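You operate a simulated robot arm through the tools that you are given. There is no shell and no other tool. Be economical: measure what you need, move in short steps, check, and stop when the job is done.

Carry out the task below with a simulated robot arm. There is one attempt and no reset: what you move stays moved.

TASK
Boil the kettle on its base and set the red cup and the yellow tin on the tray.
Fine: wait till the kettle clicks off.

Only the result counts: the job must be done as asked and must still hold three seconds after the hand-in. Knocking over, shifting, dropping, spilling or breaking anything else fails it.

THE ROBOT
A 7-joint arm with a two-finger parallel gripper, fixed in place. Base frame: the origin is at the foot of the arm, x ahead of it, y to its left, z up. Readings come in mm, rad, newtons and seconds.
Its first joint turns from -2.897 to 2.897 rad. Payload 1.57 kg.
The TCP is the grasp point between the finger pads, 30 mm short of the fingertips. In the tool frame z runs along the fingers and y along their closing line. The gripper opens to 110 mm. The fingers are 24 mm wide and 12 mm thick; the gripper's body (48 by 112 mm) begins 78 mm behind the TCP.
Orientation is that of the tool frame in the base frame, as a unit quaternion [x, y, z, w]. With the fingers straight down and closing along the base's y, the tool's x points along the base's -x, its y along +y and its z along -z.

THE INTERFACE
- The arm moves only by the tool apply_moves. Its argument "increments" is one flat list of numbers, 6 for each row, row after row: the shift along the base's x, y, z in mm, then the turn, a rotation vector about the base's x, y, z in rad. In form: [x, y, z, ax, ay, az, x, y, z, ax, ay, az, ...]. A call has 1 to 10 rows; each row shifts and turns the commanded pose from where the row before left it. "claw" is the opening, from 0 (shut) to 1 (fully open), set as the call begins (left out, the last holds). Rows are played at 5 a second. More than 50 mm and 0.15 rad between two rows, or a gripper value outside its range, and nothing of the call is played. A pose out of reach is approached as far as the arm can. The call stops where the force on the tool passes 40 N (or 10 N more than at its start, if that is more) or the arm is blocked; 0.2 s more then pass. Each finger travels about 45 mm/s and halts on what it meets, pressing with about 31 N; the grip force reading is that of the motor and also rises with nothing between the fingers. The clock runs only during rows and for 0.2 s after the last one: add rows that do not move to give the fingers time. The reply holds the time, the measured pose of the TCP, the force on the tool along the base axes, the opening and the grip force, in the units named above and with some noise.
- Cameras (640 x 400 px; columns grow to the right, rows downward): "scene" is fixed at [52.3, -498.6, 1615]; the picture's right is [0.65, -0.76, 0.00], its down [-0.52, -0.44, -0.73] and it looks along [0.56, 0.47, -0.68] (base axes); focal length 318 px, centre (320, 200). "wrist" rides on the gripper at [-36, 0, -80] in the tool frame; the picture's right is [0.00, -1.00, 0.00], its down [0.97, 0.00, -0.24] and it looks along [0.24, 0.00, 0.97] (tool axes); focal length 218 px, centre (320, 200).
- grab_frame(camera): a new picture of that camera. No time passes.
- move_column(by): slides the trunk up (or, below 0, down) by that many mm; the arm rides with it, the base frame stays. It gives what a move gives, with no picture.
- locate(camera, pixels): for up to 12 pixels [column, row] of the newest picture of that camera ("zoom" is the newest enlarged one), the place [x, y, z] in the base frame of the surface seen there, good to about 2 mm. No time passes.
- close_up(camera, box): a new picture of the part [left, top, right, bottom] of that camera's present view, enlarged. No time passes.
- sign_off(): hands the job in; it is judged then, once.

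Work in short steps. Measure before you move; look again where a grasp or a placing could have gone wrong, and mend it. You have 80 turns and 46 pictures in all, those below and enlarged ones among them. Open the gripper and draw the arm clear of the work before you hand the job in, unless the task says otherwise; then end with one line.

The tools are called by a JSON object that holds its "fn" and its "kwargs". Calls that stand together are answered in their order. apply_moves: Moves the arm, as the interface text tells. Its arguments: {"type":"object","properties":{"increments":{"type":"array"},"claw":{"type":"number"}},"required":["increments"]} The other tools are called the same way: move_column (by) slides the trunk up or down; grab_frame (camera) takes a picture; locate (camera, pixels) gives the place of the surface under pixels of a picture; close_up (camera, box) takes an enlarged picture of a part of a camera's view; sign_off () hands the job in.

At the start:

```text
time: 0.0
tcp_pos: [454.5, -34.8, 1148.1]
tcp_rot: [0.0, 1.0, 0.0, 0.0]
wrist_force: [1.7, 0.4, 1.3]
opening: 109.9
grip_force: 0.0
trunk travel left (down, up): [-525.0, 65.0]
```

scene: 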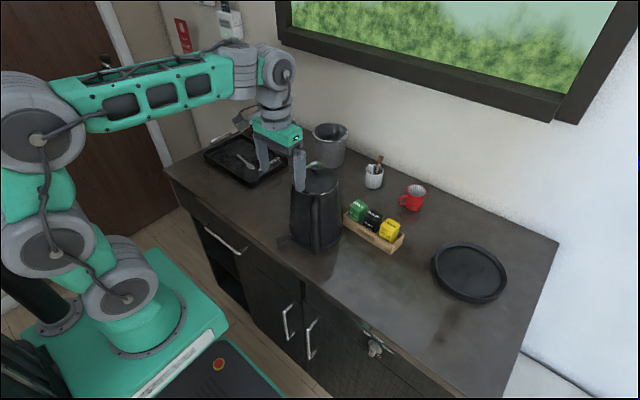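
wrist: 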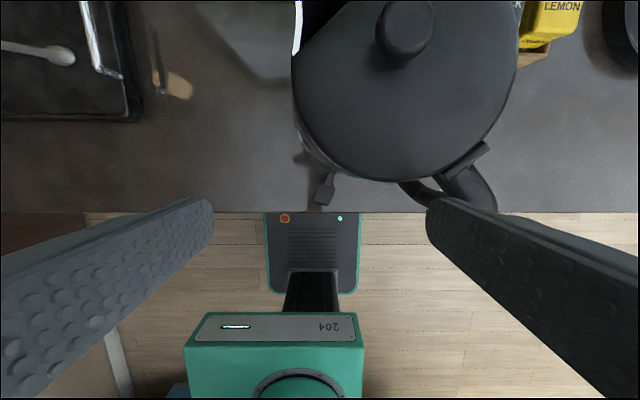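

The kettle is at about (316,210) in the scene picture, with two black tray-like objects at (245,160) and (470,272). I'll zoom in on each to tell them apart.

{"fn": "close_up", "kwargs": {"camera": "scene", "box": [260, 120, 440, 260]}}

{"fn": "close_up", "kwargs": {"camera": "scene", "box": [330, 200, 560, 370]}}

{"fn": "close_up", "kwargs": {"camera": "scene", "box": [160, 0, 360, 200]}}

```text
2.86 times, centred on (350, 190) of scene
```

zoom: 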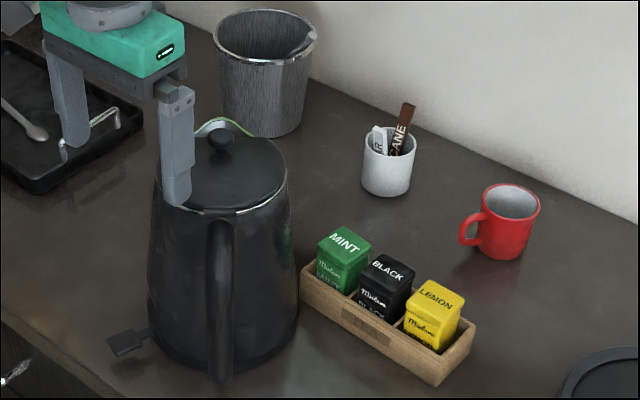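

```text
2.35 times, centred on (445, 285) of scene
```

zoom: 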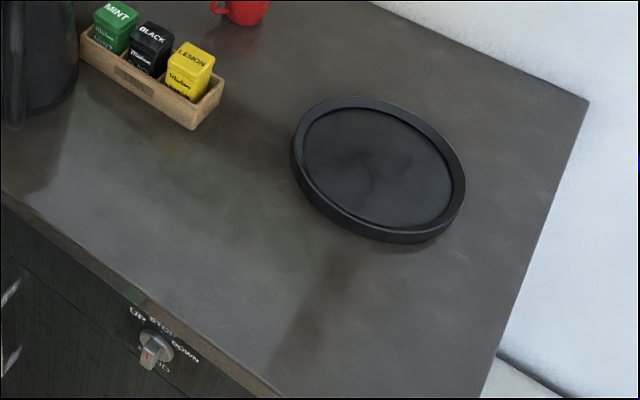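

```text
2.00 times, centred on (260, 100) of scene
```

zoom: 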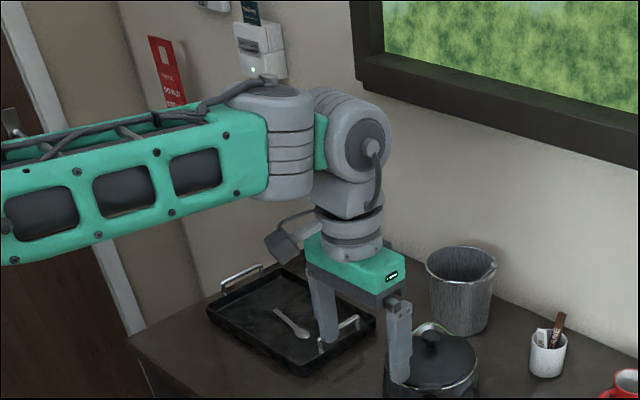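

The wall sign and socket near (205,25) and the kettle's foot and paddle near (295,240) may matter, so I'll enlarge those first.

{"fn": "close_up", "kwargs": {"camera": "scene", "box": [165, 0, 265, 62]}}

{"fn": "close_up", "kwargs": {"camera": "scene", "box": [270, 140, 360, 260]}}

{"fn": "locate", "kwargs": {"camera": "scene", "pixels": [[470, 272], [438, 262], [500, 290], [470, 245], [318, 180], [290, 241], [412, 198], [391, 229], [374, 345], [250, 160], [229, 22], [320, 215]]}}

```text
6.40 times, centred on (215, 31) of scene
```

zoom: 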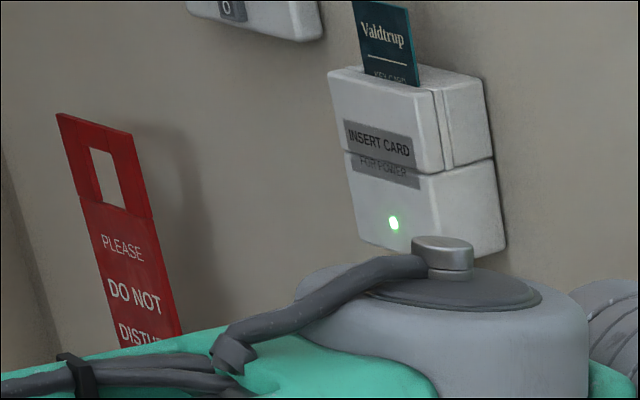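

```text
3.33 times, centred on (315, 200) of scene
```

zoom: 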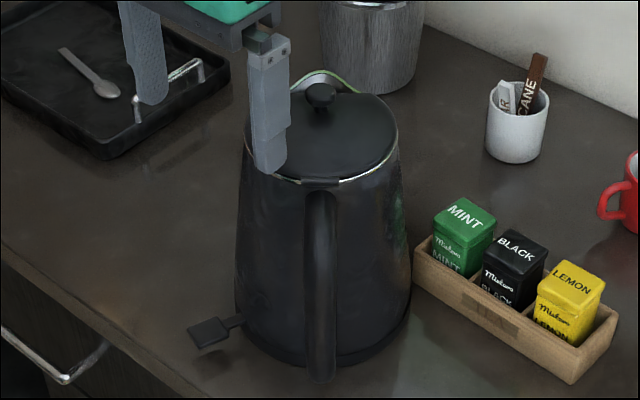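

```text
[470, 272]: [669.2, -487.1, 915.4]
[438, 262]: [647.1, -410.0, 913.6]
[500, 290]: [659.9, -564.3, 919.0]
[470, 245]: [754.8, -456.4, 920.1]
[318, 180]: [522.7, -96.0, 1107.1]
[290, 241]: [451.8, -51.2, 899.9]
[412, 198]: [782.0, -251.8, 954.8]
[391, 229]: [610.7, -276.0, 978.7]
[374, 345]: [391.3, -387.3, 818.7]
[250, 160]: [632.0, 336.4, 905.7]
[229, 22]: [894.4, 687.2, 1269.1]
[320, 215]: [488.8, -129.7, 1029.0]
```

The key-card switch is lit green at (394,222) in its zoom, so there is power. The counter is at about z=900. I'll back off and tilt the wrist forward to inspect the kettle's foot and the wall device marked "O".

{"fn": "apply_moves", "kwargs": {"increments": [-20, 0, 10, 0, -0.1, 0, -20, 0, 10, 0, -0.1, 0, -20, 0, 0, 0, -0.1, 0, -20, 0, 0, 0, -0.1, 0, -20, 0, 0, 0, -0.1, 0, -20, 0, 0, 0, -0.1, 0, -20, 0, 0, 0, -0.1, 0, -20, 0, 0, 0, -0.1, 0]}}

{"fn": "grab_frame", "kwargs": {"camera": "wrist"}}

{"fn": "grab_frame", "kwargs": {"camera": "scene"}}

```text
time: 1.4
tcp_pos: [341.0, -37.0, 1108.7]
tcp_rot: [0.01, 0.978, 0.049, 0.201]
wrist_force: [0.5, 0.3, -1.1]
opening: 110.3
grip_force: 0.0
trunk travel left (down, up): [-525.0, 65.0]
stopped in row 7: the arm was blocked; the commanded pose is now the measured one
```

```text
38 pictures are left
```

wrist: 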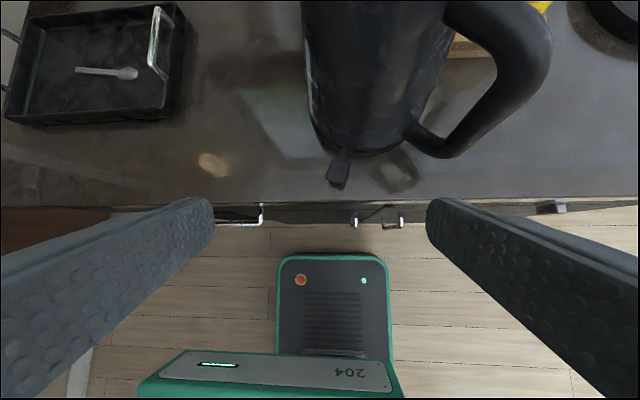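

```text
37 pictures are left
```

scene: 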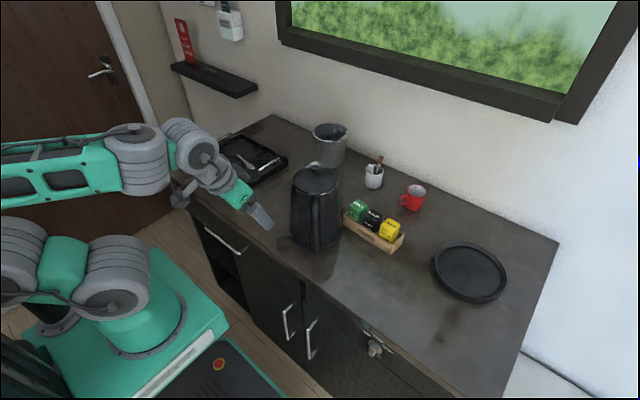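

The arm stopped at a limit but now gives a clear view. I'll enlarge the kettle's foot and paddle near (345,165) in the wrist picture, the kettle in the scene picture, and the round object.

{"fn": "close_up", "kwargs": {"camera": "wrist", "box": [270, 80, 470, 205]}}

{"fn": "close_up", "kwargs": {"camera": "scene", "box": [270, 150, 370, 260]}}

{"fn": "close_up", "kwargs": {"camera": "scene", "box": [180, 110, 300, 200]}}

{"fn": "locate", "kwargs": {"camera": "wrist", "pixels": [[336, 178], [344, 158], [350, 145], [375, 153], [330, 172], [420, 190], [395, 170], [510, 40], [440, 140], [120, 75]]}}

```text
3.20 times, centred on (370, 142) of wrist
```

zoom: 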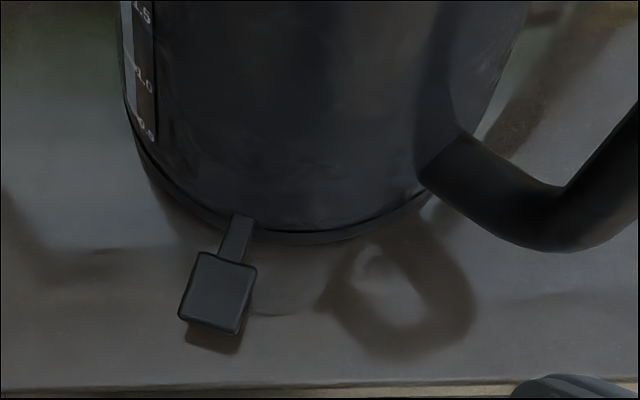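

```text
3.64 times, centred on (320, 205) of scene
```

zoom: 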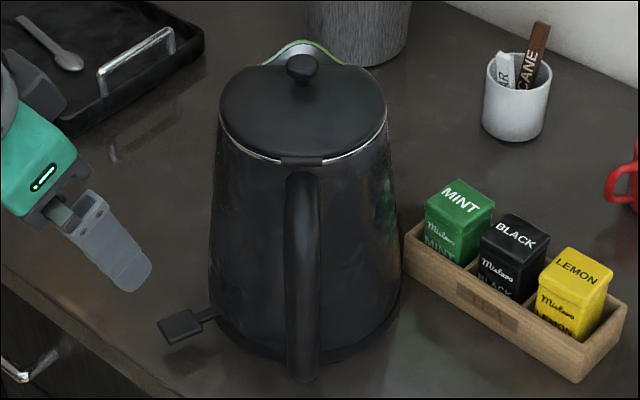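

```text
4.44 times, centred on (240, 155) of scene
```

zoom: 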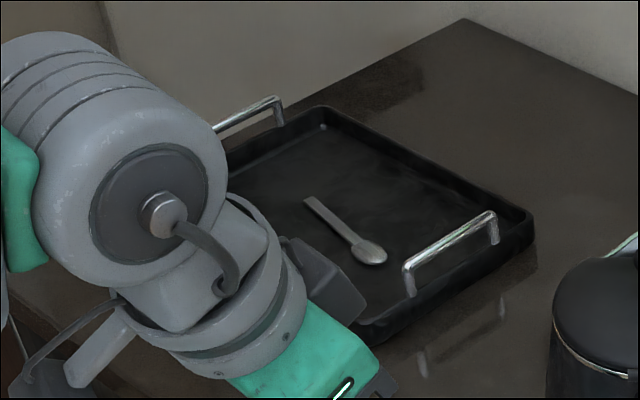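

```text
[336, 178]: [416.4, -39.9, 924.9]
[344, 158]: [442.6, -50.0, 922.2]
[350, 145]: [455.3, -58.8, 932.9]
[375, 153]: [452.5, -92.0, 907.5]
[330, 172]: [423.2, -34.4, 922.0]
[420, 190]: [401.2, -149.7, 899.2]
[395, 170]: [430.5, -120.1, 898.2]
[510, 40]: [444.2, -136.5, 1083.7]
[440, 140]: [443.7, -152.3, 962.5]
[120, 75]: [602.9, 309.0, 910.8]
```

The kettle has a level gauge on its left and a paddle at about (430,-42,922). I still need to know whether a base sits under the kettle and what the round object is. I'll enlarge the kettle's bottom edge and the round object, and measure the arm's shoulder height for reach.

{"fn": "locate", "kwargs": {"camera": "scene", "pixels": [[140, 305], [105, 262], [75, 290], [25, 250], [375, 348], [135, 145], [229, 22], [216, 75], [330, 145], [373, 170]]}}

{"fn": "close_up", "kwargs": {"camera": "scene", "box": [275, 215, 355, 260]}}

{"fn": "close_up", "kwargs": {"camera": "scene", "box": [425, 235, 515, 310]}}

```text
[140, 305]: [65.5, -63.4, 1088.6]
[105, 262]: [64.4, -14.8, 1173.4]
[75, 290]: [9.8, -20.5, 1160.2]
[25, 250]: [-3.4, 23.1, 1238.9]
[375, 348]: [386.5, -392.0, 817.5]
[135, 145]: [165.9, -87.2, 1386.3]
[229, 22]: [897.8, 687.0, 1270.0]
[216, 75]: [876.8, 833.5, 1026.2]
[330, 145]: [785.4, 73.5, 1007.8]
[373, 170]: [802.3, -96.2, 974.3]
```

```text
8.00 times, centred on (315, 238) of scene
```

zoom: 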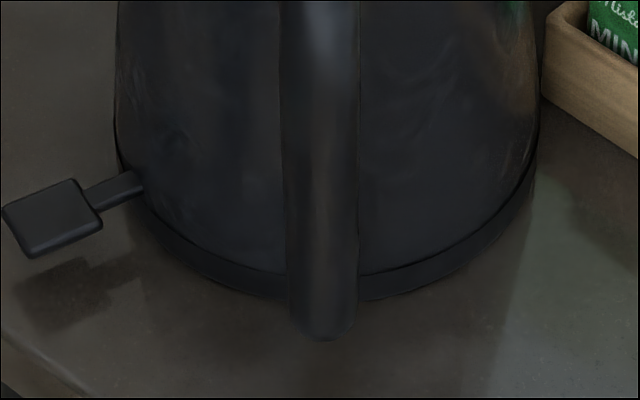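

```text
5.33 times, centred on (470, 272) of scene
```

zoom: 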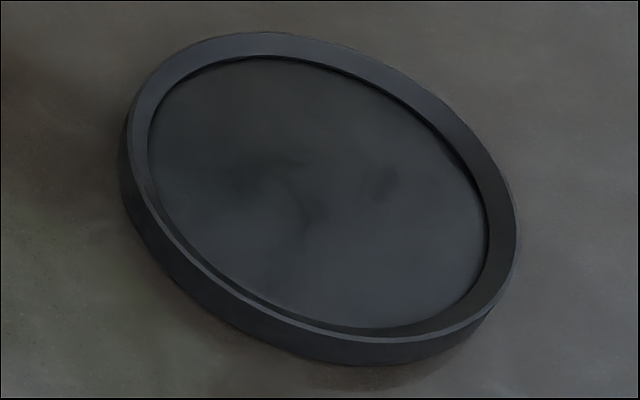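

The kettle stands on a base flange, seen as the dark ring under it, with the paddle beside it. The tray is the rectangular one with handles. I'll check the wall device at the picture's top edge and the water gauge before switching on.

{"fn": "close_up", "kwargs": {"camera": "scene", "box": [190, 0, 250, 45]}}

{"fn": "close_up", "kwargs": {"camera": "wrist", "box": [290, 0, 350, 140]}}

```text
8.89 times, centred on (220, 22) of scene
```

zoom: 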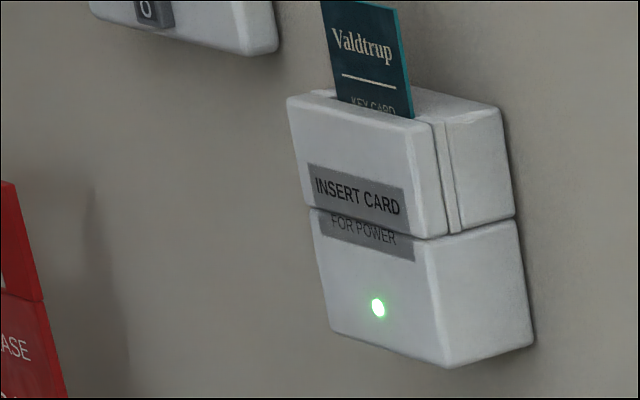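

```text
2.86 times, centred on (320, 70) of wrist
```

zoom: 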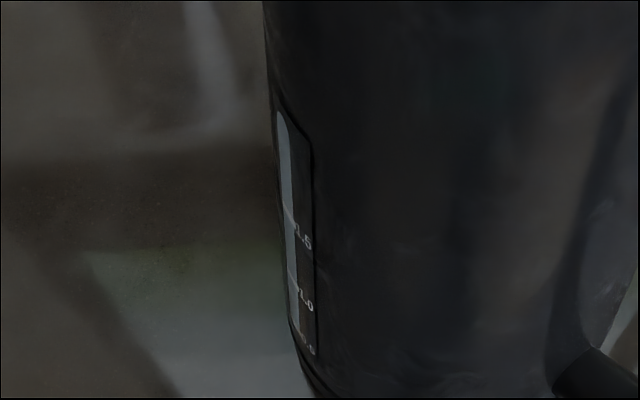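

The gauge faces left and I can't read it from here. I'll swing the wrist to the left and tilt it toward -y to see the gauge.

{"fn": "apply_moves", "kwargs": {"increments": [15, 40, 10, 0, 0.1, 0, 15, 40, 10, 0, 0.1, 0, 15, 40, 0, -0.1, 0.1, 0, 10, 40, 0, -0.12, 0.1, 0, 10, 40, 0, -0.12, 0, 0, 10, 30, 0, -0.12, 0, 0, 10, 20, 0, -0.12, 0, 0]}}

{"fn": "grab_frame", "kwargs": {"camera": "wrist"}}

```text
refused: row 4 steps farther than a row can; nothing moved
```

```text
29 pictures are left
```

wrist: 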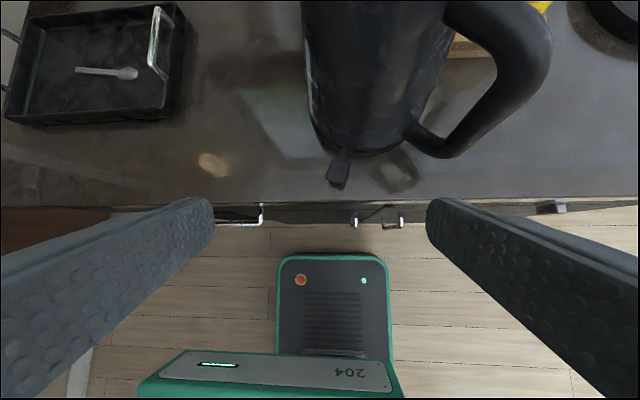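

The call was refused because one row turned more than the 0.15 rad limit. I'll repeat it with smaller turns.

{"fn": "apply_moves", "kwargs": {"increments": [15, 40, 10, 0, 0.1, 0, 15, 40, 10, 0, 0.1, 0, 15, 40, 0, 0, 0.1, 0, 10, 40, 0, 0, 0.1, 0, 10, 40, 0, -0.14, 0, 0, 10, 30, 0, -0.14, 0, 0, 10, 20, 0, -0.14, 0, 0, 0, 0, 0, -0.14, 0, 0]}}

```text
time: 3.2
tcp_pos: [397.4, 181.6, 1096.7]
tcp_rot: [0.018, 0.972, -0.234, 0.008]
wrist_force: [0.0, 0.5, -0.6]
opening: 110.3
grip_force: 0.0
out of reach, approached as far as the arm can: row 7, 8
trunk travel left (down, up): [-525.0, 65.0]
```

{"fn": "grab_frame", "kwargs": {"camera": "wrist"}}

```text
28 pictures are left
```

wrist: 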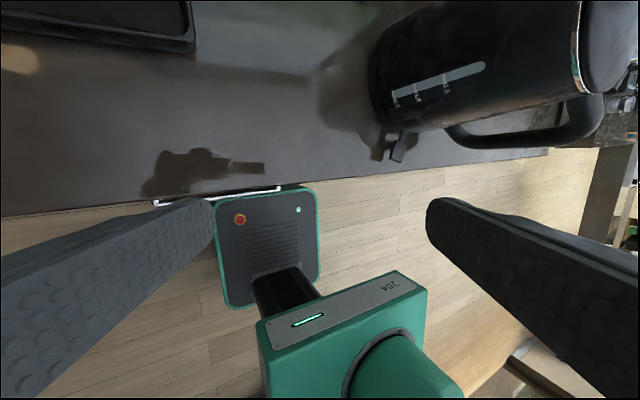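

The gauge now shows at about (435,85) with the paddle at (398,148). I'll enlarge that area.

{"fn": "close_up", "kwargs": {"camera": "wrist", "box": [360, 40, 520, 170]}}

{"fn": "locate", "kwargs": {"camera": "wrist", "pixels": [[398, 148], [394, 158], [402, 138], [378, 152], [480, 70], [380, 120]]}}

```text
3.08 times, centred on (440, 105) of wrist
```

zoom: 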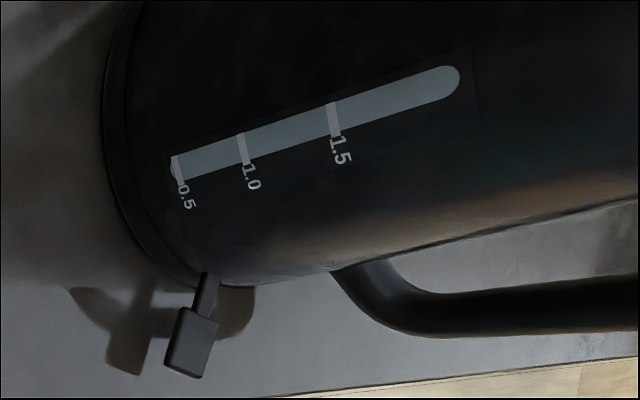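

```text
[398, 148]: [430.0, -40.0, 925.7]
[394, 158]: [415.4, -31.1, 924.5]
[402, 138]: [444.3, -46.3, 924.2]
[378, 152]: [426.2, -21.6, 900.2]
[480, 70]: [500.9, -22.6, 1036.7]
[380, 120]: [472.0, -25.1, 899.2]
```

The gauge colour looks nearly uniform, so I'll zoom in more.

{"fn": "close_up", "kwargs": {"camera": "wrist", "box": [395, 55, 480, 105]}}

```text
7.53 times, centred on (438, 80) of wrist
```

zoom: 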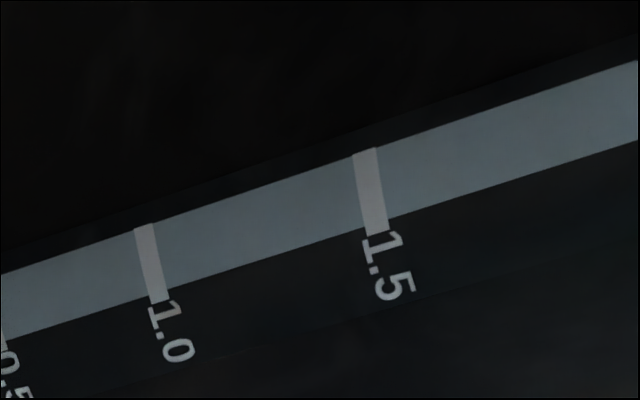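

The gauge reads the same along its whole length and there is no water source in sight, so I go on. The paddle's plate is centred at about (430,-40,925). I'll shut the fingers, straighten the tool and move above the paddle's outer end, leaning away from the kettle.

{"fn": "apply_moves", "kwargs": {"increments": [2, -20, 0, 0.118, 0, 0, 2, -20, 0, 0.118, 0, 0, 2, -20, 0, 0.118, 0, 0, 2, -20, 0, 0.118, 0, 0, 2, -26, 0, 0, 0, -0.12, 2, -27, 0, 0, 0, -0.12, 2, -27, 0, 0, 0, -0.12, 2, -27, 0, 0, 0, -0.12, 0, -27, -20, -0.057, -0.11, 0, 0, 0, -20, -0.057, -0.11, 0], "claw": 0}}

{"fn": "grab_frame", "kwargs": {"camera": "wrist"}}

```text
time: 5.4
tcp_pos: [411.8, -36.1, 1059.5]
tcp_rot: [0.255, 0.958, -0.028, 0.126]
wrist_force: [0.5, 0.1, 0.0]
opening: 0.0
grip_force: 21.3
trunk travel left (down, up): [-525.0, 65.0]
```

```text
25 pictures are left
```

wrist: 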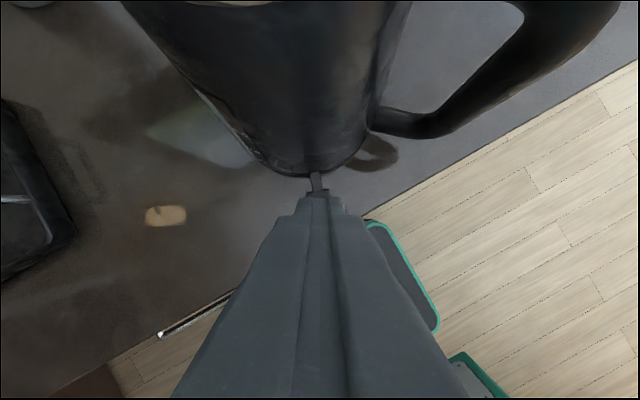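

The shut tips line up with the paddle stem at (318,185). I'll descend to just above the plate.

{"fn": "apply_moves", "kwargs": {"increments": [0, 1, -25, 0, 0, 0, 0, 1, -25, 0, 0, 0, 0, 1, -22, 0, 0, 0, 0, 0, -20, 0, 0, 0]}}

{"fn": "close_up", "kwargs": {"camera": "scene", "box": [250, 190, 350, 260]}}

```text
time: 6.4
tcp_pos: [412.8, -31.4, 965.4]
tcp_rot: [0.256, 0.958, -0.028, 0.125]
wrist_force: [0.3, 0.1, 0.5]
opening: 0.0
grip_force: 21.2
trunk travel left (down, up): [-525.0, 65.0]
```

```text
5.71 times, centred on (300, 225) of scene
```

zoom: 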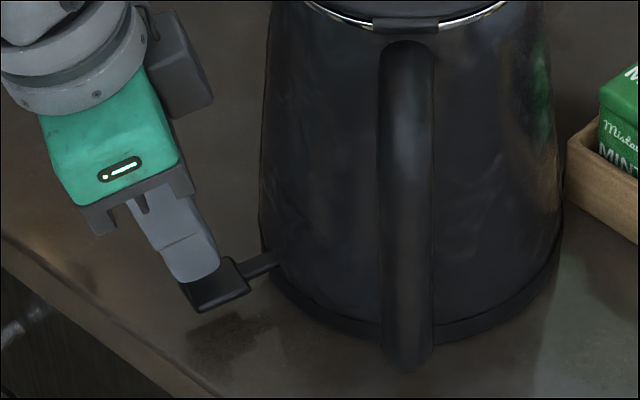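

The tip is above the plate, about 10 mm up. I'll press down in small rows and watch the force.

{"fn": "apply_moves", "kwargs": {"increments": [1, -1, -4, 0, 0, 0, 1, 0, -3, 0, 0, 0, 0, 0, -3, 0, 0, 0, 0, 0, -3, 0, 0, 0]}}

```text
time: 7.4
tcp_pos: [414.3, -31.9, 952.2]
tcp_rot: [0.255, 0.958, -0.028, 0.126]
wrist_force: [0.1, -1.0, -0.7]
opening: 0.0
grip_force: 21.6
trunk travel left (down, up): [-525.0, 65.0]
```

There is no contact force yet with the tip at about z=923. I'll press further.

{"fn": "apply_moves", "kwargs": {"increments": [0, 0, -3, 0, 0, 0, 0, 0, -3, 0, 0, 0, 0, 0, -3, 0, 0, 0]}}

{"fn": "close_up", "kwargs": {"camera": "scene", "box": [250, 190, 350, 260]}}

```text
time: 8.2
tcp_pos: [415.2, -33.5, 943.6]
tcp_rot: [0.255, 0.958, -0.027, 0.126]
wrist_force: [0.3, 1.0, 4.6]
opening: 0.0
grip_force: 21.3
trunk travel left (down, up): [-525.0, 65.0]
```

```text
5.71 times, centred on (300, 225) of scene
```

zoom: 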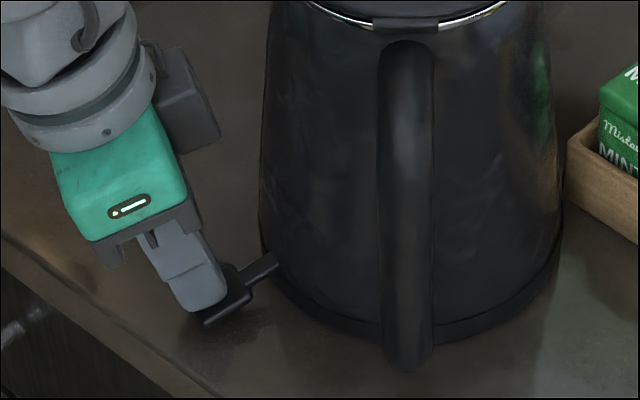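

The paddle is going down under about 5 N. I'll press a little more, until it latches or the force jumps.

{"fn": "apply_moves", "kwargs": {"increments": [0, 0, -2, 0, 0, 0, 0, 0, -2, 0, 0, 0, 0, 0, -1, 0, 0, 0]}}

```text
time: 9.0
tcp_pos: [414.1, -32.4, 939.2]
tcp_rot: [0.255, 0.958, -0.027, 0.126]
wrist_force: [-10.2, 2.4, 24.3]
opening: 0.0
grip_force: 21.2
trunk travel left (down, up): [-525.0, 65.0]
```

Force rose to 24 N, so the paddle is at its stop. I'll lift off and check whether it stays down.

{"fn": "apply_moves", "kwargs": {"increments": [0, 0, 10, 0, 0, 0, -3, 1, 20, 0, 0, 0, -5, 2, 40, 0, 0, 0, -5, 2, 40, 0, 0, 0, 0, 20, 20, 0, 0, 0]}}

{"fn": "close_up", "kwargs": {"camera": "scene", "box": [250, 170, 350, 260]}}

{"fn": "locate", "kwargs": {"camera": "zoom", "pixels": [[230, 320], [260, 300], [220, 330]]}}

```text
time: 10.2
tcp_pos: [403.6, -6.1, 1065.6]
tcp_rot: [0.254, 0.959, -0.027, 0.125]
wrist_force: [0.5, 0.6, -0.2]
opening: 0.0
grip_force: 21.9
trunk travel left (down, up): [-525.0, 65.0]
```

```text
4.44 times, centred on (300, 215) of scene
```

zoom: 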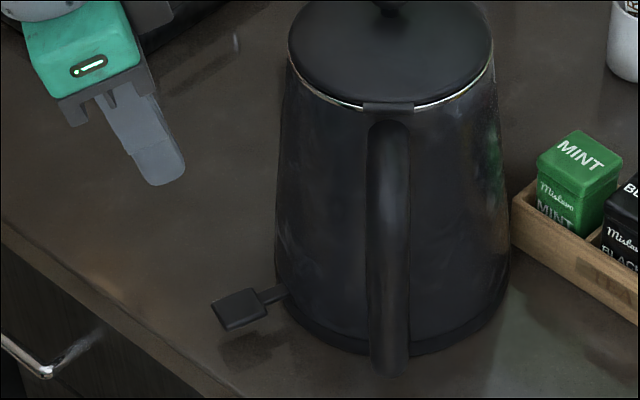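

```text
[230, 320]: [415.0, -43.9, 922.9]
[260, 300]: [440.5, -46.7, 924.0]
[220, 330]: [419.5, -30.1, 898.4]
```

The paddle sprang back to about z=923 and no lamp shows, so it's unclear whether it switched on. I'll look at the wall device marked "O", which may be the socket switch, by raising the wrist and facing the wall on the left.

{"fn": "apply_moves", "kwargs": {"increments": [5, 20, 25, 0, 0, 0.14, 5, 20, 25, 0, 0, 0.14, 5, 20, 25, 0, 0, 0.14, 5, 20, 25, 0, 0, 0.14, 5, 20, 25, 0, 0, 0.14, 5, 20, 25, 0, 0, 0.14, 10, 10, 20, 0.049, -0.132, 0, 10, 10, 20, 0.049, -0.132, 0, 10, 0, 0, 0.049, -0.132, 0, 10, 0, 0, 0.049, -0.132, 0]}}

{"fn": "grab_frame", "kwargs": {"camera": "wrist"}}

```text
time: 12.4
tcp_pos: [471.3, 132.6, 1258.9]
tcp_rot: [-0.147, 0.905, 0.08, 0.392]
wrist_force: [-0.2, 1.0, -0.3]
opening: 0.1
grip_force: 21.3
trunk travel left (down, up): [-525.0, 65.0]
```

```text
21 pictures are left
```

wrist: 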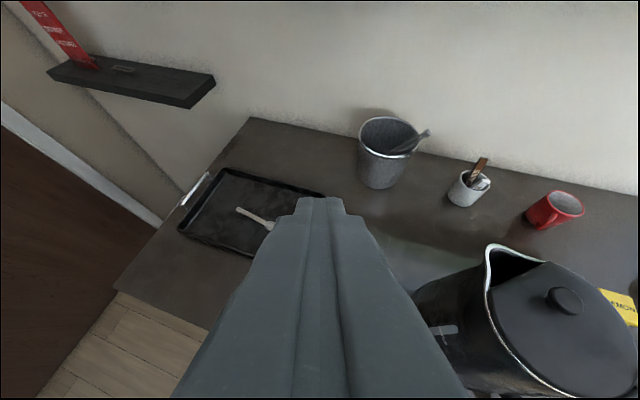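

The ice bucket, the sachet pot, the cup and the kettle's open spout are visible, but the wall device is above the frame. I'll tilt up and turn left more.

{"fn": "apply_moves", "kwargs": {"increments": [0, 0, 0, 0.049, -0.132, 0, 0, 0, 0, 0.049, -0.132, 0, 0, 0, 0, 0.049, -0.132, 0, 0, 0, 0, 0.049, -0.132, 0, 0, 0, 0, 0, 0, 0.14, 0, 0, 0, 0, 0, 0.14]}}

{"fn": "grab_frame", "kwargs": {"camera": "wrist"}}

```text
time: 13.8
tcp_pos: [474.3, 131.9, 1259.3]
tcp_rot: [-0.229, 0.735, 0.21, 0.603]
wrist_force: [0.0, 0.4, -0.1]
opening: 0.0
grip_force: 21.3
trunk travel left (down, up): [-525.0, 65.0]
```

```text
20 pictures are left
```

wrist: 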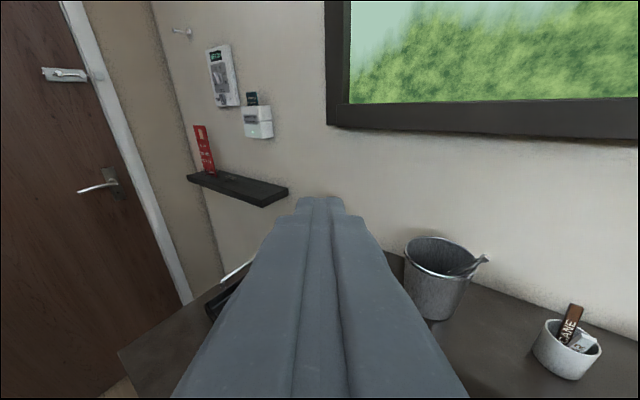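

The wall device is now at (222,75). I'll enlarge it.

{"fn": "close_up", "kwargs": {"camera": "wrist", "box": [195, 40, 280, 145]}}

{"fn": "close_up", "kwargs": {"camera": "scene", "box": [285, 150, 355, 255]}}

```text
3.81 times, centred on (238, 92) of wrist
```

zoom: 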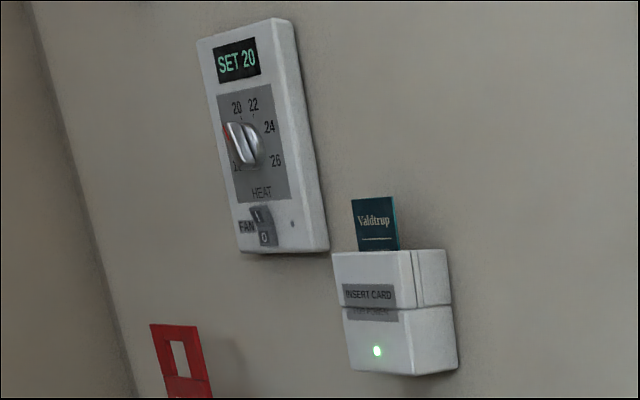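

```text
3.81 times, centred on (320, 202) of scene
```

zoom: 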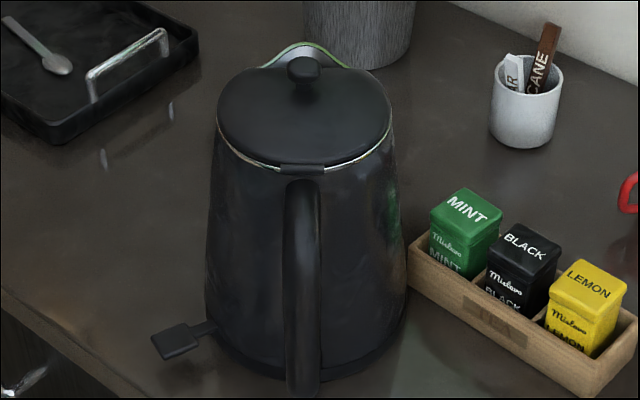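

The wall device is only a heater and fan control. The paddle springs back because the kettle stands on bare counter, and the round object, which matches the kettle's foot, may be its power base. I'll swing over, above the kettle's height, to inspect the round object from close by.

{"fn": "apply_moves", "kwargs": {"increments": [0, -48, 5, 0, 0, -0.14, 0, -48, 5, 0, 0, -0.14, 0, -48, 5, 0, 0, -0.14, 0, -48, 5, 0, 0, -0.14, 0, -48, 0, 0, 0, -0.14, 0, -48, 0, 0, 0, -0.14, 0, -48, 0, 0, 0, -0.14, 0, -48, 0, 0, 0, -0.14, 0, -48, 0, 0, 0, -0.14]}}

{"fn": "apply_moves", "kwargs": {"increments": [0, 0, 0, 0.083, 0.113, 0, 0, 0, 0, 0.083, 0.113, 0, 0, 0, 0, 0.083, 0.113, 0, 0, 0, 0, 0.083, 0.113, 0, 0, 0, 0, 0.083, 0.113, 0], "claw": 1}}

{"fn": "grab_frame", "kwargs": {"camera": "wrist"}}

```text
time: 14.8
tcp_pos: [476.1, 27.5, 1270.1]
tcp_rot: [-0.097, 0.767, 0.109, 0.624]
wrist_force: [0.5, -0.6, -0.6]
opening: 0.0
grip_force: 21.2
trunk travel left (down, up): [-525.0, 65.0]
stopped in row 4: the arm was blocked; the commanded pose is now the measured one
```

```text
time: 16.0
tcp_pos: [477.1, 23.7, 1268.5]
tcp_rot: [0.069, 0.872, 0.286, 0.391]
wrist_force: [0.0, 0.1, 0.2]
opening: 103.8
grip_force: 0.2
trunk travel left (down, up): [-525.0, 65.0]
```

```text
17 pictures are left
```

wrist: 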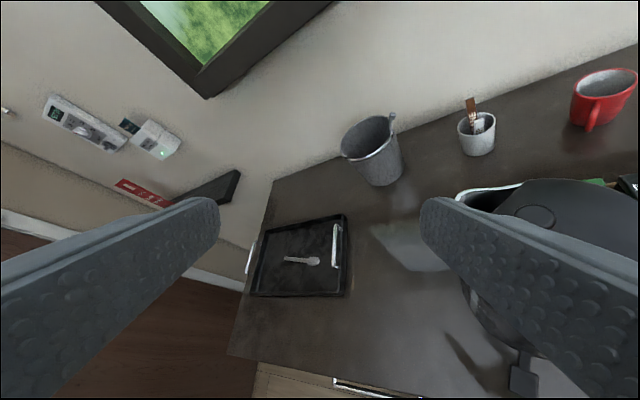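

That reply showed a joint limit stopped the swing, but nothing was touched. I'll turn the tool back to straight down with a slight right yaw while sliding right at this safe height.

{"fn": "apply_moves", "kwargs": {"increments": [0, -40, 0, -0.053, 0.115, -0.028, 0, -40, 0, -0.053, 0.115, -0.028, 0, -40, 0, -0.053, 0.115, -0.028, 0, -40, 0, -0.053, 0.115, -0.028, 0, -40, 0, -0.053, 0.115, -0.028, 0, -40, 0, -0.053, 0.115, -0.028, 0, -40, 0, -0.053, 0.115, -0.028, 0, -40, 0, -0.053, 0.115, -0.028]}}

{"fn": "grab_frame", "kwargs": {"camera": "wrist"}}

```text
time: 17.8
tcp_pos: [452.9, -275.5, 1206.9]
tcp_rot: [0.19, 0.982, 0.0, 0.01]
wrist_force: [0.1, -1.1, -0.2]
opening: 110.0
grip_force: 0.1
out of reach, approached as far as the arm can: row 5, 6, 7, 8
trunk travel left (down, up): [-525.0, 65.0]
```

```text
16 pictures are left
```

wrist: 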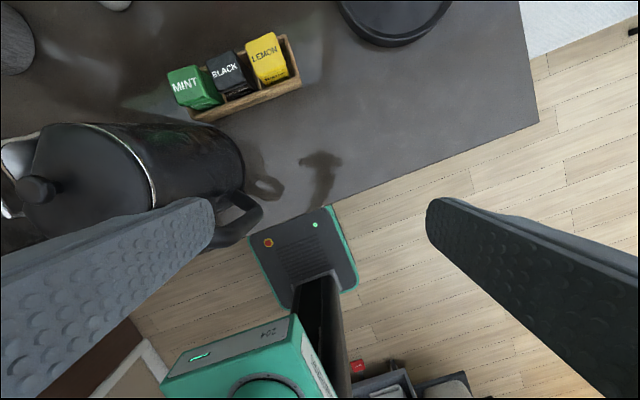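

The round object's recess is about 165 mm across and the kettle's foot about 155 mm, so the kettle fits it: it is most likely the power base. I'll measure the kettle's handle, its lid, the round object and the tins in the newest pictures.

{"fn": "locate", "kwargs": {"camera": "wrist", "pixels": [[262, 212], [250, 225], [240, 192], [225, 242], [222, 205], [246, 203], [36, 188], [395, 15], [240, 150], [215, 125]]}}

{"fn": "close_up", "kwargs": {"camera": "wrist", "box": [120, 100, 290, 260]}}

{"fn": "locate", "kwargs": {"camera": "scene", "pixels": [[315, 203], [315, 215], [315, 230], [315, 248], [310, 225], [320, 225], [447, 274], [492, 274], [470, 250], [470, 290], [455, 265], [480, 285]]}}

```text
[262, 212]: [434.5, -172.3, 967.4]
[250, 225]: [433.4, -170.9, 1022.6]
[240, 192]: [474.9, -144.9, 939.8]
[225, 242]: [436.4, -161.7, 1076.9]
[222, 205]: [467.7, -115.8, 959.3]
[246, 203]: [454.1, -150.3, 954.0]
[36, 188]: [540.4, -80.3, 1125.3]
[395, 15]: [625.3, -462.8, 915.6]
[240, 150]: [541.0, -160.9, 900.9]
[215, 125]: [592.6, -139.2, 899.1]
```

```text
2.50 times, centred on (205, 180) of wrist
```

zoom: 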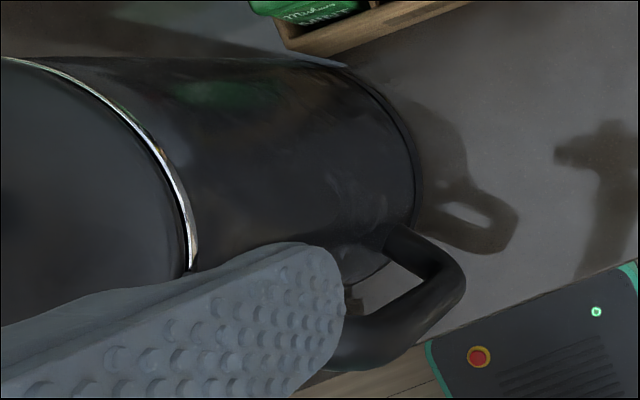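

```text
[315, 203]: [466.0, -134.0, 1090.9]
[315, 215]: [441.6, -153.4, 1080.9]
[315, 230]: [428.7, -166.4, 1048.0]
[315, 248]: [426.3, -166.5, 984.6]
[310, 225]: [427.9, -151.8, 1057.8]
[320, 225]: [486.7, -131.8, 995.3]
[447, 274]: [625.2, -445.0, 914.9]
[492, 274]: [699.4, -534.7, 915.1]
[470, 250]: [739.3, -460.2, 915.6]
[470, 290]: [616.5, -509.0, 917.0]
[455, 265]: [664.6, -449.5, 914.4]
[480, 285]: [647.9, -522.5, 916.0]
```

The handle's vertical bar lies in the direction (-0.75,-0.66) from the kettle's centre near (529,-79), and its top is at about (441,-153,1081). I'll position above it with the fingers across the handle (yaw 0.71), half open.

{"fn": "apply_moves", "kwargs": {"increments": [-1.3, 15.4, -2, 0, 0, 0.137, -1.3, 15.4, -2, 0, 0, 0.137, -1.3, 15.4, -2, 0, 0, 0.137, -1.3, 15.4, -2, 0, 0, 0.137, -1.3, 15.4, -2, 0, 0, 0.137, -1.3, 15.4, -2, 0, 0, 0.137, -1.3, 15.4, -2, 0, 0, 0.137, -1.3, 15.4, -2, 0, 0, 0.137], "claw": 0.65}}

{"fn": "grab_frame", "kwargs": {"camera": "wrist"}}

```text
time: 19.6
tcp_pos: [442.1, -150.7, 1188.9]
tcp_rot: [-0.344, 0.939, 0.0, 0.004]
wrist_force: [-0.3, -0.3, -0.8]
opening: 71.4
grip_force: 0.0
trunk travel left (down, up): [-525.0, 65.0]
```

```text
14 pictures are left
```

wrist: 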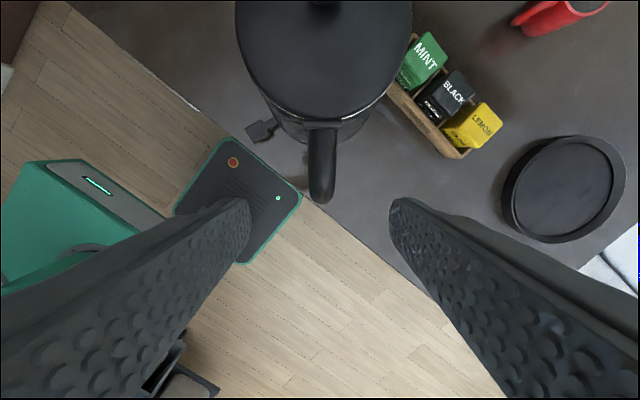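

The handle is centred at column 320 between the fingers. This view also shows the round base and the yellow tin, so I'll measure them before descending.

{"fn": "locate", "kwargs": {"camera": "wrist", "pixels": [[512, 195], [613, 180], [568, 142], [560, 232], [564, 187], [471, 127], [465, 115], [486, 108], [458, 125], [475, 145], [325, 165], [322, 195]]}}

{"fn": "apply_moves", "kwargs": {"increments": [0, 0, -40, 0, 0, 0, 0, 0, -40, 0, 0, 0, 0, 0, -30, 0, 0, 0, 0, 0, -15, 0, 0, 0, 0, 0, -8, 0, 0, 0]}}

```text
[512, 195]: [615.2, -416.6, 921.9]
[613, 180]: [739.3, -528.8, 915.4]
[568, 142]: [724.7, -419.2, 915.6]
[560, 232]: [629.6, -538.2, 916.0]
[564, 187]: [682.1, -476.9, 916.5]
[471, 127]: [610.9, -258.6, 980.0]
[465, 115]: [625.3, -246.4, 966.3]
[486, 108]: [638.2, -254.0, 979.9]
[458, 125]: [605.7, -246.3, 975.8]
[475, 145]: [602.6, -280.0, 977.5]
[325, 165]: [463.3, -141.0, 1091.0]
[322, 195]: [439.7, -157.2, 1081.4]
```

```text
time: 20.8
tcp_pos: [444.9, -153.1, 1064.3]
tcp_rot: [-0.342, 0.94, 0.002, 0.002]
wrist_force: [-0.3, -0.1, 0.0]
opening: 71.3
grip_force: 0.0
out of reach, approached as far as the arm can: row 4, 5
trunk travel left (down, up): [-525.0, 65.0]
```

The base's floor is centred near (678,-481,916). The arm can't go lower here by itself (TCP at 1064), so I'll let the trunk down about 12 mm to get the pads well around the handle.

{"fn": "move_column", "kwargs": {"by": -12}}

```text
time: 21.4
tcp_pos: [444.8, -153.1, 1052.4]
tcp_rot: [-0.343, 0.939, 0.001, 0.002]
wrist_force: [-0.2, -0.4, -0.8]
opening: 71.4
grip_force: 0.0
trunk travel left (down, up): [-513.0, 77.0]
```

The TCP is now at z=1052 around the handle's upper corner. I'll close the gripper and give the fingers time.

{"fn": "apply_moves", "kwargs": {"increments": [0, 0, 0, 0, 0, 0, 0, 0, 0, 0, 0, 0, 0, 0, 0, 0, 0, 0, 0, 0, 0, 0, 0, 0, 0, 0, 0, 0, 0, 0], "claw": 0}}

```text
time: 22.6
tcp_pos: [445.1, -152.7, 1050.5]
tcp_rot: [-0.343, 0.939, 0.001, 0.001]
wrist_force: [-1.5, 0.4, 1.0]
opening: 24.0
grip_force: 30.8
trunk travel left (down, up): [-513.0, 77.0]
```

The handle is gripped at 24 mm opening and 31 N. I'll lift 30 mm slowly with the arm and check.

{"fn": "apply_moves", "kwargs": {"increments": [0, 0, 5, 0, 0, 0, 0, 0, 5, 0, 0, 0, 0, 0, 5, 0, 0, 0, 0, 0, 5, 0, 0, 0, 0, 0, 5, 0, 0, 0, 0, 0, 5, 0, 0, 0, 0, 0, 5, 0, 0, 0]}}

{"fn": "close_up", "kwargs": {"camera": "scene", "box": [250, 120, 400, 270]}}

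```text
time: 24.2
tcp_pos: [446.5, -154.3, 1087.8]
tcp_rot: [-0.343, 0.939, 0.001, 0.002]
wrist_force: [-0.9, -0.3, -10.5]
opening: 23.9
grip_force: 30.5
trunk travel left (down, up): [-513.0, 77.0]
```

```text
2.67 times, centred on (325, 195) of scene
```

zoom: 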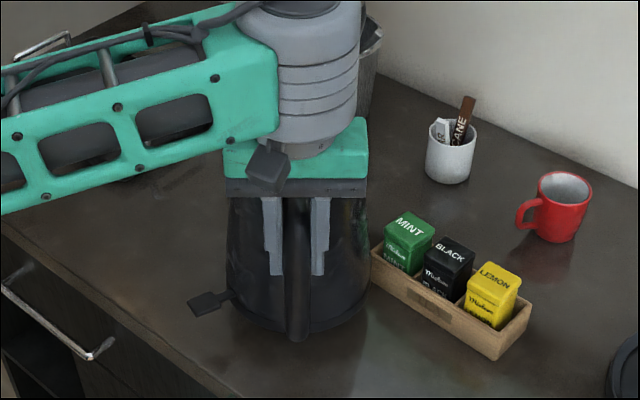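

The whole kettle came up, foot ring and paddle included, and left bare counter behind. So the round object is its base, and the kettle weighs only about 1 kg. I'll lift it well above the tins before carrying it over.

{"fn": "apply_moves", "kwargs": {"increments": [0, 0, 12, 0, 0, 0, 0, 0, 12, 0, 0, 0, 0, 0, 12, 0, 0, 0, 0, 0, 12, 0, 0, 0, 0, 0, 12, 0, 0, 0, 0, 0, 12, 0, 0, 0]}}

{"fn": "apply_moves", "kwargs": {"increments": [-5, -15, 0, 0, 0, 0, -5, -20, 0, 0, 0, -0.08, -5, -20, 0, 0, 0, -0.1, -5, -25, 0, 0, 0, -0.1, 0, -25, 0, 0, 0, -0.1, 0, -25, 0, 0, 0, -0.1, 0, -25, 0, 0, 0, -0.1, 5, -25, 0, 0, 0, -0.1, 10, -25, 0, 0, 0, -0.1, 15, -20, 0, 0, 0, -0.1]}}

```text
time: 25.6
tcp_pos: [443.1, -152.5, 1159.7]
tcp_rot: [-0.343, 0.939, 0.001, 0.001]
wrist_force: [-0.7, 0.3, -10.8]
opening: 23.8
grip_force: 31.0
trunk travel left (down, up): [-513.0, 77.0]
```

```text
time: 27.8
tcp_pos: [457.5, -380.8, 1157.1]
tcp_rot: [0.09, 0.996, 0.001, -0.001]
wrist_force: [0.8, -1.5, -9.6]
opening: 23.5
grip_force: 30.9
trunk travel left (down, up): [-513.0, 77.0]
```

The kettle travels steadily, with no slip and steady force. I'll go on to above the base.

{"fn": "apply_moves", "kwargs": {"increments": [19, -11, 0, 0, 0, -0.02, 19, -11, 0, 0, 0, -0.02, 19, -11, 0, 0, 0, -0.02, 19, -11, 0, 0, 0, -0.02, 19, -11, 0, 0, 0, -0.02, 18, -12, 0, 0, 0, -0.02, 0, 0, 0, 0, 0, 0]}}

{"fn": "grab_frame", "kwargs": {"camera": "scene"}}

```text
time: 29.4
tcp_pos: [532.7, -414.5, 1136.8]
tcp_rot: [0.149, 0.989, 0.001, 0.002]
wrist_force: [0.4, 0.9, -9.8]
opening: 23.9
grip_force: 31.0
out of reach, approached as far as the arm can: row 4, 5, 6
trunk travel left (down, up): [-513.0, 77.0]
```

```text
12 pictures are left
```

scene: 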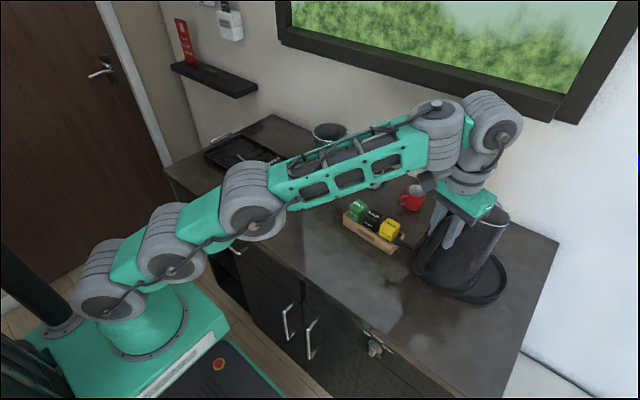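

At (533,-415) and this height the arm is at full stretch. Raising the trunk while lowering the arm gains reach, so I'll raise the trunk by 70 first.

{"fn": "move_column", "kwargs": {"by": 70}}

{"fn": "apply_moves", "kwargs": {"increments": [0, 0, -20, 0, 0, 0, 0, 0, -20, 0, 0, 0, 0, 0, -20, 0, 0, 0, 0, 0, -20, 0, 0, 0]}}

```text
time: 30.5
tcp_pos: [532.2, -414.7, 1207.1]
tcp_rot: [0.15, 0.989, 0.001, 0.001]
wrist_force: [-0.3, -0.5, -10.0]
opening: 24.0
grip_force: 30.8
trunk travel left (down, up): [-583.0, 7.0]
```

```text
time: 31.5
tcp_pos: [533.1, -413.4, 1126.0]
tcp_rot: [0.149, 0.989, 0.001, 0.002]
wrist_force: [1.0, 0.0, -8.7]
opening: 24.0
grip_force: 30.7
trunk travel left (down, up): [-583.0, 7.0]
```

The TCP is at (533,-413,1126). I'll move out to about (570,-447) while lowering to about z=1100, which keeps the kettle's foot some 27 mm above the rim.

{"fn": "apply_moves", "kwargs": {"increments": [0, 0, -13, 0, 0, 0, 0, 0, -13, 0, 0, 0, 10, -9, 0, 0, 0, 0, 10, -9, 0, 0, 0, 0, 10, -9, 0, 0, 0, 0, 7, -7, 0, 0, 0, 0, 0, 0, 0, 0, 0, 0]}}

{"fn": "close_up", "kwargs": {"camera": "scene", "box": [395, 170, 545, 320]}}

{"fn": "grab_frame", "kwargs": {"camera": "wrist"}}

```text
time: 33.1
tcp_pos: [561.1, -443.3, 1101.5]
tcp_rot: [0.15, 0.989, 0.001, 0.003]
wrist_force: [2.6, 1.4, -1.8]
opening: 23.7
grip_force: 31.0
out of reach, approached as far as the arm can: row 6
trunk travel left (down, up): [-583.0, 7.0]
```

```text
2.67 times, centred on (470, 245) of scene
```

zoom: 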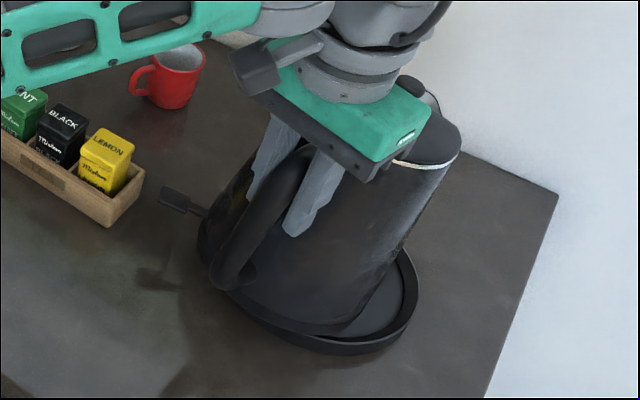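

```text
10 pictures are left
```

wrist: 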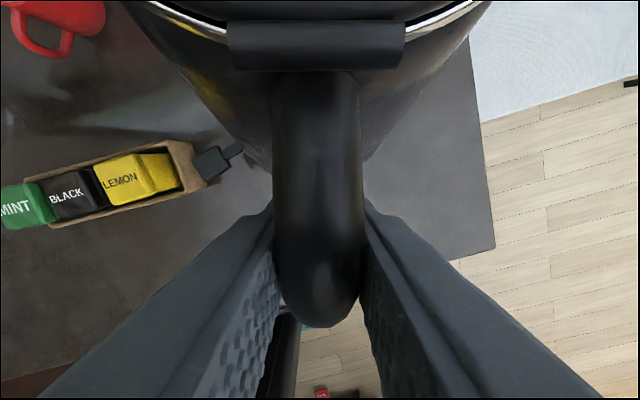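

Vertical force fell to -2 N, so the kettle may be touching something or have sagged. I'll measure its foot and lid heights.

{"fn": "locate", "kwargs": {"camera": "zoom", "pixels": [[300, 325], [350, 325], [245, 290], [395, 270], [380, 335], [450, 140], [410, 88], [175, 200], [235, 270], [290, 165], [400, 350], [385, 300]]}}

{"fn": "locate", "kwargs": {"camera": "wrist", "pixels": [[318, 90], [318, 200], [318, 300], [318, 45], [320, 10], [450, 12], [190, 20], [215, 165]]}}

```text
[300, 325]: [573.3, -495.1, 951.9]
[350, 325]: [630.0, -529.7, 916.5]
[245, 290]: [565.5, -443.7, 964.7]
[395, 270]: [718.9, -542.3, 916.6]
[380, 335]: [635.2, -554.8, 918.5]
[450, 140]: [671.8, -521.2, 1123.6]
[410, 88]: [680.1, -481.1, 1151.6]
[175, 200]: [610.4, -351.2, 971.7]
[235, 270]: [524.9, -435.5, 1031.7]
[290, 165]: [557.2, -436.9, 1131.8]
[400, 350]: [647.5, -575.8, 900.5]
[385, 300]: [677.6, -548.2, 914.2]
```

```text
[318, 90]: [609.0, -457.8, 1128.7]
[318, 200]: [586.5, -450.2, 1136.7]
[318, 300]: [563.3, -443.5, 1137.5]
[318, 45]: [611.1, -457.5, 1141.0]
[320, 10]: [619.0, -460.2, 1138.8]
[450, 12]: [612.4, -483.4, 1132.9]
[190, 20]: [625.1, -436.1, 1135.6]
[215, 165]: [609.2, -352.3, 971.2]
```

The knob sits only 50 mm above the TCP instead of 75, so the kettle has pitched nose-down about 0.22 rad in the grip and its far foot touches the base. Tilting the tool outward by the same amount will level it again and add reach.

{"fn": "apply_moves", "kwargs": {"increments": [0, 0, 4, -0.013, -0.042, 0, 0, 0, 4, -0.013, -0.042, 0, 0, 0, 0, -0.013, -0.042, 0, 0, 0, 0, -0.013, -0.042, 0, 0, 0, 0, -0.013, -0.042, 0]}}

{"fn": "close_up", "kwargs": {"camera": "scene", "box": [395, 170, 545, 320]}}

{"fn": "locate", "kwargs": {"camera": "zoom", "pixels": [[410, 80], [420, 85], [450, 140], [300, 325], [330, 320], [390, 270], [455, 120]]}}

```text
time: 34.3
tcp_pos: [554.9, -447.0, 1107.4]
tcp_rot: [0.149, 0.983, -0.015, 0.11]
wrist_force: [-0.2, -0.5, -10.0]
opening: 23.4
grip_force: 31.2
out of reach, approached as far as the arm can: row 1
trunk travel left (down, up): [-583.0, 7.0]
```

```text
2.67 times, centred on (470, 245) of scene
```

zoom: 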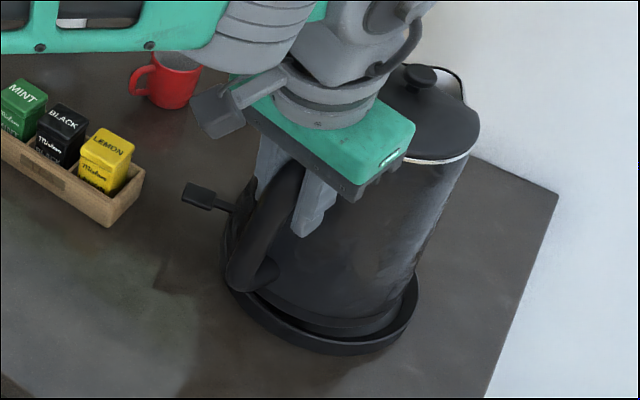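

```text
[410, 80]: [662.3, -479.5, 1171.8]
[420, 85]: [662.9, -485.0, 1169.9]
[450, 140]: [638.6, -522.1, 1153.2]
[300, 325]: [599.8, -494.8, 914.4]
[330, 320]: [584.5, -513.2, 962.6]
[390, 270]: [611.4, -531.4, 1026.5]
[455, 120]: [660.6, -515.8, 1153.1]
```

The kettle is nearly level, with its lid at z≈1153 and knob at (662,-482,1172). I'll add about 0.08 rad more and shift it 17 mm outward over the base's centre.

{"fn": "apply_moves", "kwargs": {"increments": [0, 0, 0, -0.012, -0.038, 0, 0, 0, 0, -0.012, -0.038, 0, 6, 0, 0, 0, 0, 0, 6, 0, 0, 0, 0, 0, 6, 0, 0, 0, 0, 0, 0, 0, -8, 0, 0, 0, 0, 0, 0, 0, 0, 0]}}

{"fn": "close_up", "kwargs": {"camera": "scene", "box": [395, 170, 545, 320]}}

{"fn": "locate", "kwargs": {"camera": "zoom", "pixels": [[421, 78], [450, 140], [470, 120], [400, 110], [300, 317], [330, 325], [400, 300], [240, 300], [370, 320]]}}

```text
time: 35.9
tcp_pos: [575.7, -449.1, 1099.3]
tcp_rot: [0.148, 0.977, -0.022, 0.151]
wrist_force: [-0.2, -0.3, -9.9]
opening: 23.7
grip_force: 31.0
trunk travel left (down, up): [-583.0, 7.0]
```

```text
2.67 times, centred on (470, 245) of scene
```

zoom: 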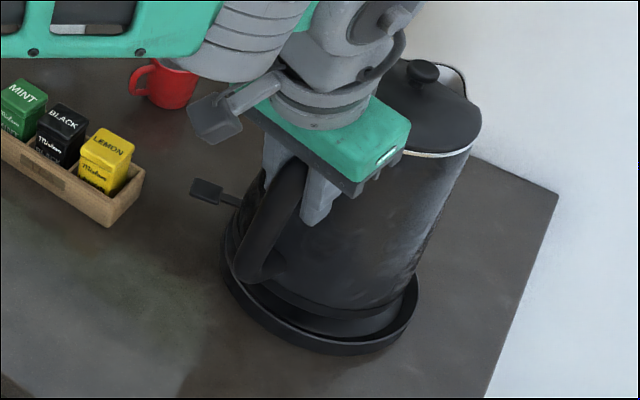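

```text
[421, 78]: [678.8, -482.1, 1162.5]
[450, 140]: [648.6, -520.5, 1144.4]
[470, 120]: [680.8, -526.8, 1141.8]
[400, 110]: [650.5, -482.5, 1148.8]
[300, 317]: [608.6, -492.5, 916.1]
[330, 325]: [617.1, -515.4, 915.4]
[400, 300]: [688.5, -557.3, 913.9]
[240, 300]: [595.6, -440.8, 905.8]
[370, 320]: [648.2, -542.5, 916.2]
```

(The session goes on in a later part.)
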